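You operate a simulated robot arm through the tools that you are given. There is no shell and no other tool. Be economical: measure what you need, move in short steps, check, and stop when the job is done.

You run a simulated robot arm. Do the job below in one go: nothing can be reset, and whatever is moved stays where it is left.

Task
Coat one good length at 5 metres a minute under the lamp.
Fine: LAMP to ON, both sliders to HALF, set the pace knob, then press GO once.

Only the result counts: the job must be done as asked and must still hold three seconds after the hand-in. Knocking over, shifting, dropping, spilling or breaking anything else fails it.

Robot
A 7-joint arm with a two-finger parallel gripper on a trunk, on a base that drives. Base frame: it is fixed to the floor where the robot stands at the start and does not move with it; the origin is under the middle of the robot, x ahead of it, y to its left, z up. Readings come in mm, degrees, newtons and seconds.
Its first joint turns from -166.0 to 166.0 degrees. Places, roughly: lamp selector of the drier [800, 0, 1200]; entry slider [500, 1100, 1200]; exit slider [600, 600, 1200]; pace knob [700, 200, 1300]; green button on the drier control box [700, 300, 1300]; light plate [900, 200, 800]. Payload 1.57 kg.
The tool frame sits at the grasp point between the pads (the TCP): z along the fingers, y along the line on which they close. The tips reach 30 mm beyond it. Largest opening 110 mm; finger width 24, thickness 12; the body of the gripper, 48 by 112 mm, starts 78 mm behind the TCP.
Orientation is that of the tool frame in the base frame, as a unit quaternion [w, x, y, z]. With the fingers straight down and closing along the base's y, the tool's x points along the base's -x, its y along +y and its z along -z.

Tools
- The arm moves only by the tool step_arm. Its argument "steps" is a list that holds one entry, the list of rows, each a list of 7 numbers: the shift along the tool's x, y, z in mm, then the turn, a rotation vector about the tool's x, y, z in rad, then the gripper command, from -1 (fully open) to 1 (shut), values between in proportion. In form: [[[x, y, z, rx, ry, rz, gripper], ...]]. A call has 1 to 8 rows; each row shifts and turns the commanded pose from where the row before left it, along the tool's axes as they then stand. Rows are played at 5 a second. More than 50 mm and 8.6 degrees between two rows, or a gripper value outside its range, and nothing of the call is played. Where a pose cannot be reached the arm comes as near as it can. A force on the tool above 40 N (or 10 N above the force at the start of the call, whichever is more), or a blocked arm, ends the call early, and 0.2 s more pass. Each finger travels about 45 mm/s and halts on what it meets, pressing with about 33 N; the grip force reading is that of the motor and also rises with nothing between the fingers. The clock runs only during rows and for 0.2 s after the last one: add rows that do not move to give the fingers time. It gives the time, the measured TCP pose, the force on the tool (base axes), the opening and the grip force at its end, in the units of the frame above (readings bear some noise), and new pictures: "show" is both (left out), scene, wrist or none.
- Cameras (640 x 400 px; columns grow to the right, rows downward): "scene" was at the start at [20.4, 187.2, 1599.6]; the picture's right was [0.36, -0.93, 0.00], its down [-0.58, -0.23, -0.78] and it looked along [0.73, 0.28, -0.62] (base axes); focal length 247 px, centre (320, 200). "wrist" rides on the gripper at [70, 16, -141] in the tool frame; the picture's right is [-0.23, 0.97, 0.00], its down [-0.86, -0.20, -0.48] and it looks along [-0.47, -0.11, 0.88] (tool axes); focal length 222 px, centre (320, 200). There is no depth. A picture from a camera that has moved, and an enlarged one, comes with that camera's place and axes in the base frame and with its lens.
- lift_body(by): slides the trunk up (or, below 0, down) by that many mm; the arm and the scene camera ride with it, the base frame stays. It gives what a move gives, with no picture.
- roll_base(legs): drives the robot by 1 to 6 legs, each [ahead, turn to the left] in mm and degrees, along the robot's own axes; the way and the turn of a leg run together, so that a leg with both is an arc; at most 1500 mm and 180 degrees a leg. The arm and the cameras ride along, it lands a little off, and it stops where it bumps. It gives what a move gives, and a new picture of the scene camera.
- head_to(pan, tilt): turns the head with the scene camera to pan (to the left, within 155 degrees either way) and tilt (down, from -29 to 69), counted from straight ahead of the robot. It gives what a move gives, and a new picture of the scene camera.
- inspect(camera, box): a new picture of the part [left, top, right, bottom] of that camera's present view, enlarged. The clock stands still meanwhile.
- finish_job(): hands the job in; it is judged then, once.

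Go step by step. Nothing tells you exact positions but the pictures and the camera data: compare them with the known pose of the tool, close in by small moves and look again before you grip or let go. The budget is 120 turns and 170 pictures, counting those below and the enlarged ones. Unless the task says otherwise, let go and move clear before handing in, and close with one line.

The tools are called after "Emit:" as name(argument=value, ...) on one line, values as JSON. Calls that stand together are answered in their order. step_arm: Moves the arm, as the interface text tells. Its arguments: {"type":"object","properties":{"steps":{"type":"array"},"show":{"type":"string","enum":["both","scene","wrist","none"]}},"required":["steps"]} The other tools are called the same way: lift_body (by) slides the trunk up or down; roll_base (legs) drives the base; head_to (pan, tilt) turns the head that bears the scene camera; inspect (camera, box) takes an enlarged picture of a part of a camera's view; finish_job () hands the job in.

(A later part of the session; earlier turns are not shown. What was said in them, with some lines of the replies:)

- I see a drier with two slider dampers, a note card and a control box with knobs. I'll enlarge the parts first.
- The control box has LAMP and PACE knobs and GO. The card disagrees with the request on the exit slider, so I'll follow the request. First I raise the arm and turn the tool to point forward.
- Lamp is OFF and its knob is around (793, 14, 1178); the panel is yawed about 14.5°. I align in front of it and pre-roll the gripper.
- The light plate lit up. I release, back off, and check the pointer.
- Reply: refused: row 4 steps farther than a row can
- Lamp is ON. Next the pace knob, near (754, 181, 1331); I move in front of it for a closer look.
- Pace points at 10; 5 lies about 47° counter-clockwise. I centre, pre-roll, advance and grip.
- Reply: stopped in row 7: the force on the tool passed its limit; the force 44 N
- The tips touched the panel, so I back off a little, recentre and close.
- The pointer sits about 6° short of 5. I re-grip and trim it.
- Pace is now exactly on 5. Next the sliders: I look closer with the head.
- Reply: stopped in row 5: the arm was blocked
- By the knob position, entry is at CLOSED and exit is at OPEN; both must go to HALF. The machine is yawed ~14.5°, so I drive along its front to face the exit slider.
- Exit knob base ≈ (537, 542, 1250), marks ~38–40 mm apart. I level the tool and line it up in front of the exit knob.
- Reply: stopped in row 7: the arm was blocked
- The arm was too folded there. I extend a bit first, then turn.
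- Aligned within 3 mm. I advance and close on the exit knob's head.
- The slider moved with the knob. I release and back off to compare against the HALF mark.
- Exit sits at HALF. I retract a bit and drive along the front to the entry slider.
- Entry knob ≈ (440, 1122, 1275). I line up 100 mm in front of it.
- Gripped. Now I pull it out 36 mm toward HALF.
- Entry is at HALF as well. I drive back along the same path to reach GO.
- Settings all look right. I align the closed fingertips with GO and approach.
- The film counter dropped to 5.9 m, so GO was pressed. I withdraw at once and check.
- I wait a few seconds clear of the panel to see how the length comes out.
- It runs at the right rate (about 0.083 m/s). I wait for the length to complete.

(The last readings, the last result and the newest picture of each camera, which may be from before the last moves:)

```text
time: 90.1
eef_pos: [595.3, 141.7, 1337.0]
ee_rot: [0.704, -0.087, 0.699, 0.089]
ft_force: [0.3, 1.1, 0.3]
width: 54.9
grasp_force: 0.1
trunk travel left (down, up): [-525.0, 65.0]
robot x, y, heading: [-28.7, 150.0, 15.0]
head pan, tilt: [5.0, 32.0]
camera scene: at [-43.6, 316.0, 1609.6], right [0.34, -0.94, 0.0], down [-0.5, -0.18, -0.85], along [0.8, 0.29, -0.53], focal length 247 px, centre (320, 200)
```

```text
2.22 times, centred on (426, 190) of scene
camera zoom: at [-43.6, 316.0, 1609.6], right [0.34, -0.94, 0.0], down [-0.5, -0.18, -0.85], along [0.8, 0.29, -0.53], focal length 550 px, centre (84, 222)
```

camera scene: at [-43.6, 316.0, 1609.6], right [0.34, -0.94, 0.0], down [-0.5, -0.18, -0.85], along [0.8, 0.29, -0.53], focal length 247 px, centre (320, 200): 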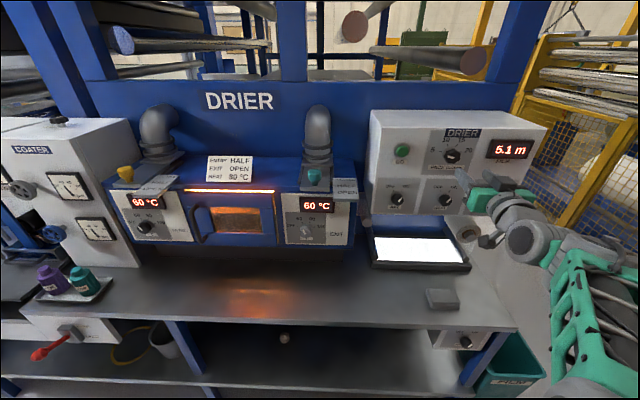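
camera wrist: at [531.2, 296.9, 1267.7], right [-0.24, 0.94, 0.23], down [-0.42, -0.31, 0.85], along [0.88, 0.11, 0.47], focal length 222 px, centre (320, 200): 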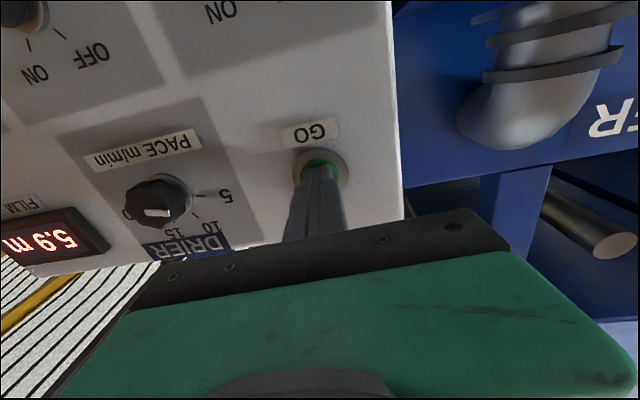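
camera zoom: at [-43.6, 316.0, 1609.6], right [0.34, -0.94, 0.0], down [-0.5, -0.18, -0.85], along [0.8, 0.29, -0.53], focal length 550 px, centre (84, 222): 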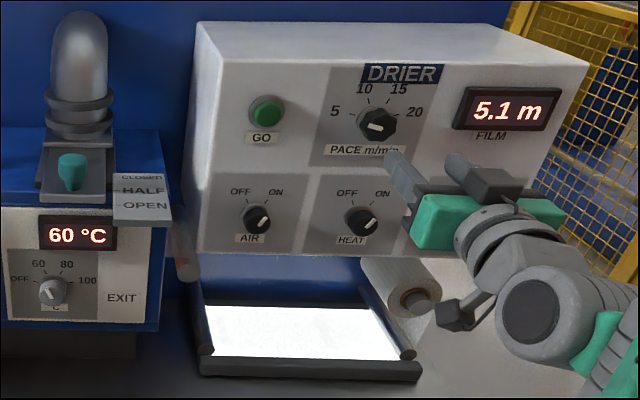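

Emit:
step_arm(steps=[[[0, 0, 0, 0, 0, 0, 0], [0, 0, 0, 0, 0, 0, 0], [0, 0, 0, 0, 0, 0, 0], [0, 0, 0, 0, 0, 0, 0], [0, 0, 0, 0, 0, 0, 0], [0, 0, 0, 0, 0, 0, 0], [0, 0, 0, 0, 0, 0, 0], [0, 0, 0, 0, 0, 0, 0]]], show="none")

Emit:
step_arm(steps=[[[0, 0, 0, 0, 0, 0, 0], [0, 0, 0, 0, 0, 0, 0], [0, 0, 0, 0, 0, 0, 0], [0, 0, 0, 0, 0, 0, 0], [0, 0, 0, 0, 0, 0, 0], [0, 0, 0, 0, 0, 0, 0], [0, 0, 0, 0, 0, 0, 0], [0, 0, 0, 0, 0, 0, 0]]], show="scene")

Emit:
inspect(camera="scene", box=[300, 100, 552, 280])

```text
time: 91.9
eef_pos: [595.7, 142.2, 1337.6]
ee_rot: [0.704, -0.088, 0.699, 0.089]
ft_force: [0.9, 0.3, -1.5]
width: 55.1
grasp_force: 0.1
trunk travel left (down, up): [-525.0, 65.0]
robot x, y, heading: [-31.4, 148.2, 15.1]
head pan, tilt: [5.0, 32.0]
```

```text
time: 93.7
eef_pos: [595.1, 142.4, 1337.3]
ee_rot: [0.704, -0.088, 0.699, 0.09]
ft_force: [-0.2, -0.7, 0.2]
width: 55.0
grasp_force: 0.1
trunk travel left (down, up): [-525.0, 65.0]
robot x, y, heading: [-30.9, 151.8, 14.9]
head pan, tilt: [5.0, 32.0]
camera scene: at [-43.6, 316.0, 1609.6], right [0.34, -0.94, 0.0], down [-0.5, -0.18, -0.85], along [0.8, 0.29, -0.53], focal length 247 px, centre (320, 200)
```

scene: 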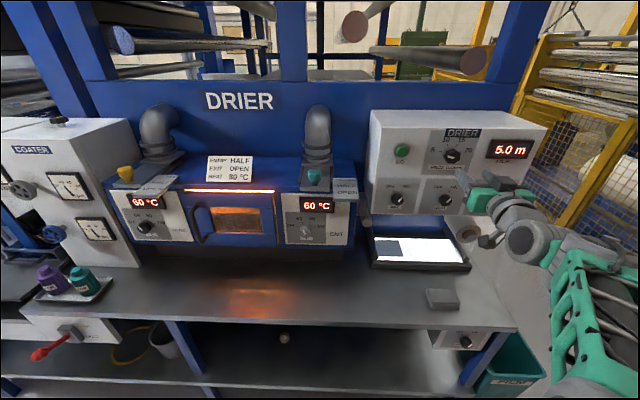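

```text
2.22 times, centred on (426, 190) of scene
camera zoom: at [-43.6, 316.0, 1609.6], right [0.34, -0.94, 0.0], down [-0.5, -0.18, -0.85], along [0.8, 0.29, -0.53], focal length 550 px, centre (84, 222)
```

zoom: 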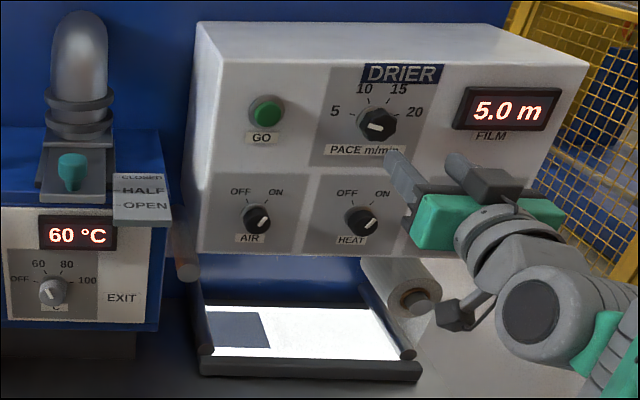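

A coated sample is emerging on the light plate; I wait for it and inspect it.

Emit:
step_arm(steps=[[[0, 0, 0, 0, 0, 0, 0], [0, 0, 0, 0, 0, 0, 0], [0, 0, 0, 0, 0, 0, 0], [0, 0, 0, 0, 0, 0, 0], [0, 0, 0, 0, 0, 0, 0], [0, 0, 0, 0, 0, 0, 0], [0, 0, 0, 0, 0, 0, 0], [0, 0, 0, 0, 0, 0, 0]]], show="none")

Emit:
step_arm(steps=[[[0, 0, 0, 0, 0, 0, 0], [0, 0, 0, 0, 0, 0, 0], [0, 0, 0, 0, 0, 0, 0], [0, 0, 0, 0, 0, 0, 0], [0, 0, 0, 0, 0, 0, 0], [0, 0, 0, 0, 0, 0, 0], [0, 0, 0, 0, 0, 0, 0], [0, 0, 0, 0, 0, 0, 0]]], show="none")

Emit:
inspect(camera="scene", box=[360, 210, 488, 290])

Emit:
inspect(camera="scene", box=[300, 100, 552, 280])

```text
time: 95.5
eef_pos: [595.4, 141.4, 1336.4]
ee_rot: [0.703, -0.089, 0.699, 0.09]
ft_force: [-0.2, -0.6, 0.7]
width: 55.0
grasp_force: 0.1
trunk travel left (down, up): [-525.0, 65.0]
robot x, y, heading: [-31.3, 153.6, 14.9]
head pan, tilt: [5.0, 32.0]
```

```text
time: 97.3
eef_pos: [594.6, 141.1, 1336.5]
ee_rot: [0.704, -0.089, 0.699, 0.09]
ft_force: [-0.8, 0.3, -0.9]
width: 54.9
grasp_force: 0.0
trunk travel left (down, up): [-525.0, 65.0]
robot x, y, heading: [-29.9, 152.0, 15.2]
head pan, tilt: [5.0, 32.0]
```

```text
5.00 times, centred on (424, 250) of scene
camera zoom: at [-43.6, 316.0, 1609.6], right [0.34, -0.94, 0.0], down [-0.5, -0.18, -0.85], along [0.8, 0.29, -0.53], focal length 1237 px, centre (-200, -50)
```

zoom: 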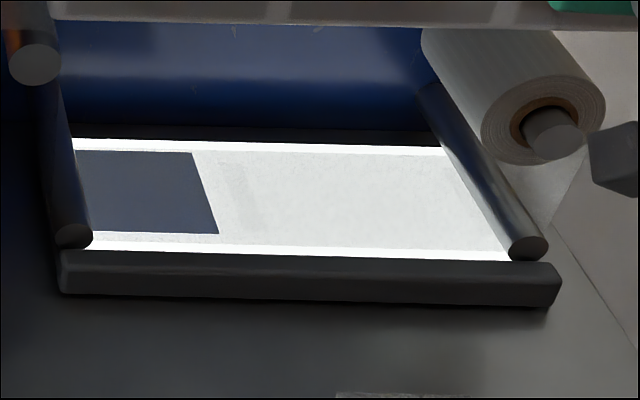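

```text
2.22 times, centred on (426, 190) of scene
camera zoom: at [-43.6, 316.0, 1609.6], right [0.34, -0.94, 0.0], down [-0.5, -0.18, -0.85], along [0.8, 0.29, -0.53], focal length 550 px, centre (84, 222)
```

zoom: 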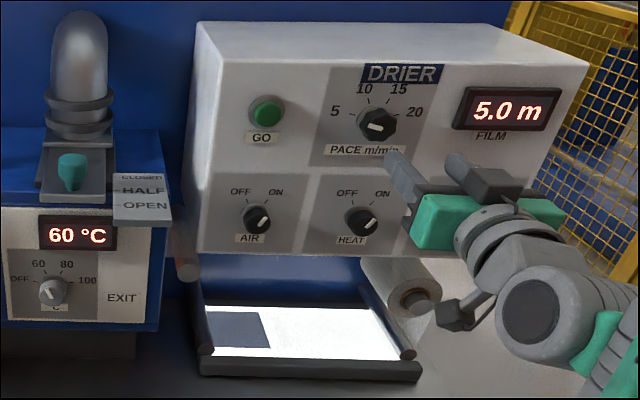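

Emit:
inspect(camera="scene", box=[370, 235, 418, 265])

Emit:
inspect(camera="scene", box=[100, 150, 350, 270])

```text
13.33 times, centred on (394, 250) of scene
camera zoom: at [-43.6, 316.0, 1609.6], right [0.34, -0.94, 0.0], down [-0.5, -0.18, -0.85], along [0.8, 0.29, -0.53], focal length 3299 px, centre (-667, -467)
```

zoom: 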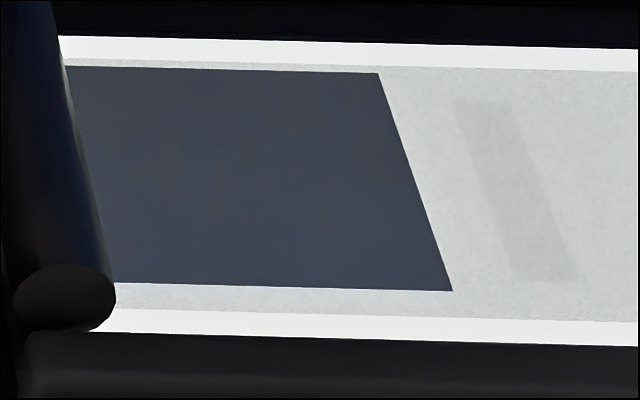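

```text
2.56 times, centred on (225, 210) of scene
camera zoom: at [-43.6, 316.0, 1609.6], right [0.34, -0.94, 0.0], down [-0.5, -0.18, -0.85], along [0.8, 0.29, -0.53], focal length 633 px, centre (563, 174)
```

zoom: 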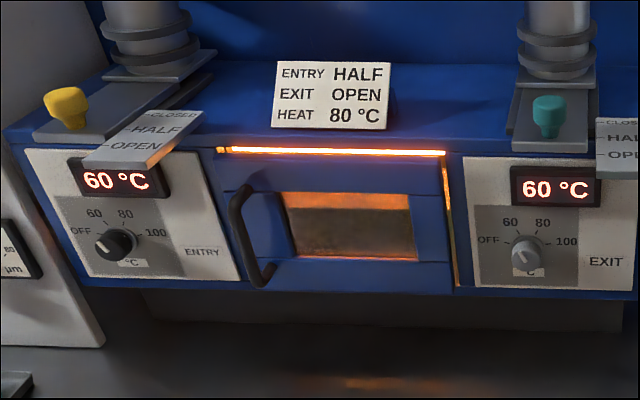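

The patch on the light plate is uniform with no visible defect. The run stopped at 5.0 m, lamp, pace and sliders are set as asked, and the arm is clear, so I hand in.

Emit:
finish_job()

```text
The job is handed in.
```

The length is coated and on the light plate: LAMP is ON, both sliders are at HALF, pace is at 5 m/min and GO was pressed once. The patch looks even with no visible defects, and the film counter went from 6.0 to 5.0 m. The card on the drier says EXIT OPEN and HEAT 80 °C; I followed your settings and left the heat at 60 °C.
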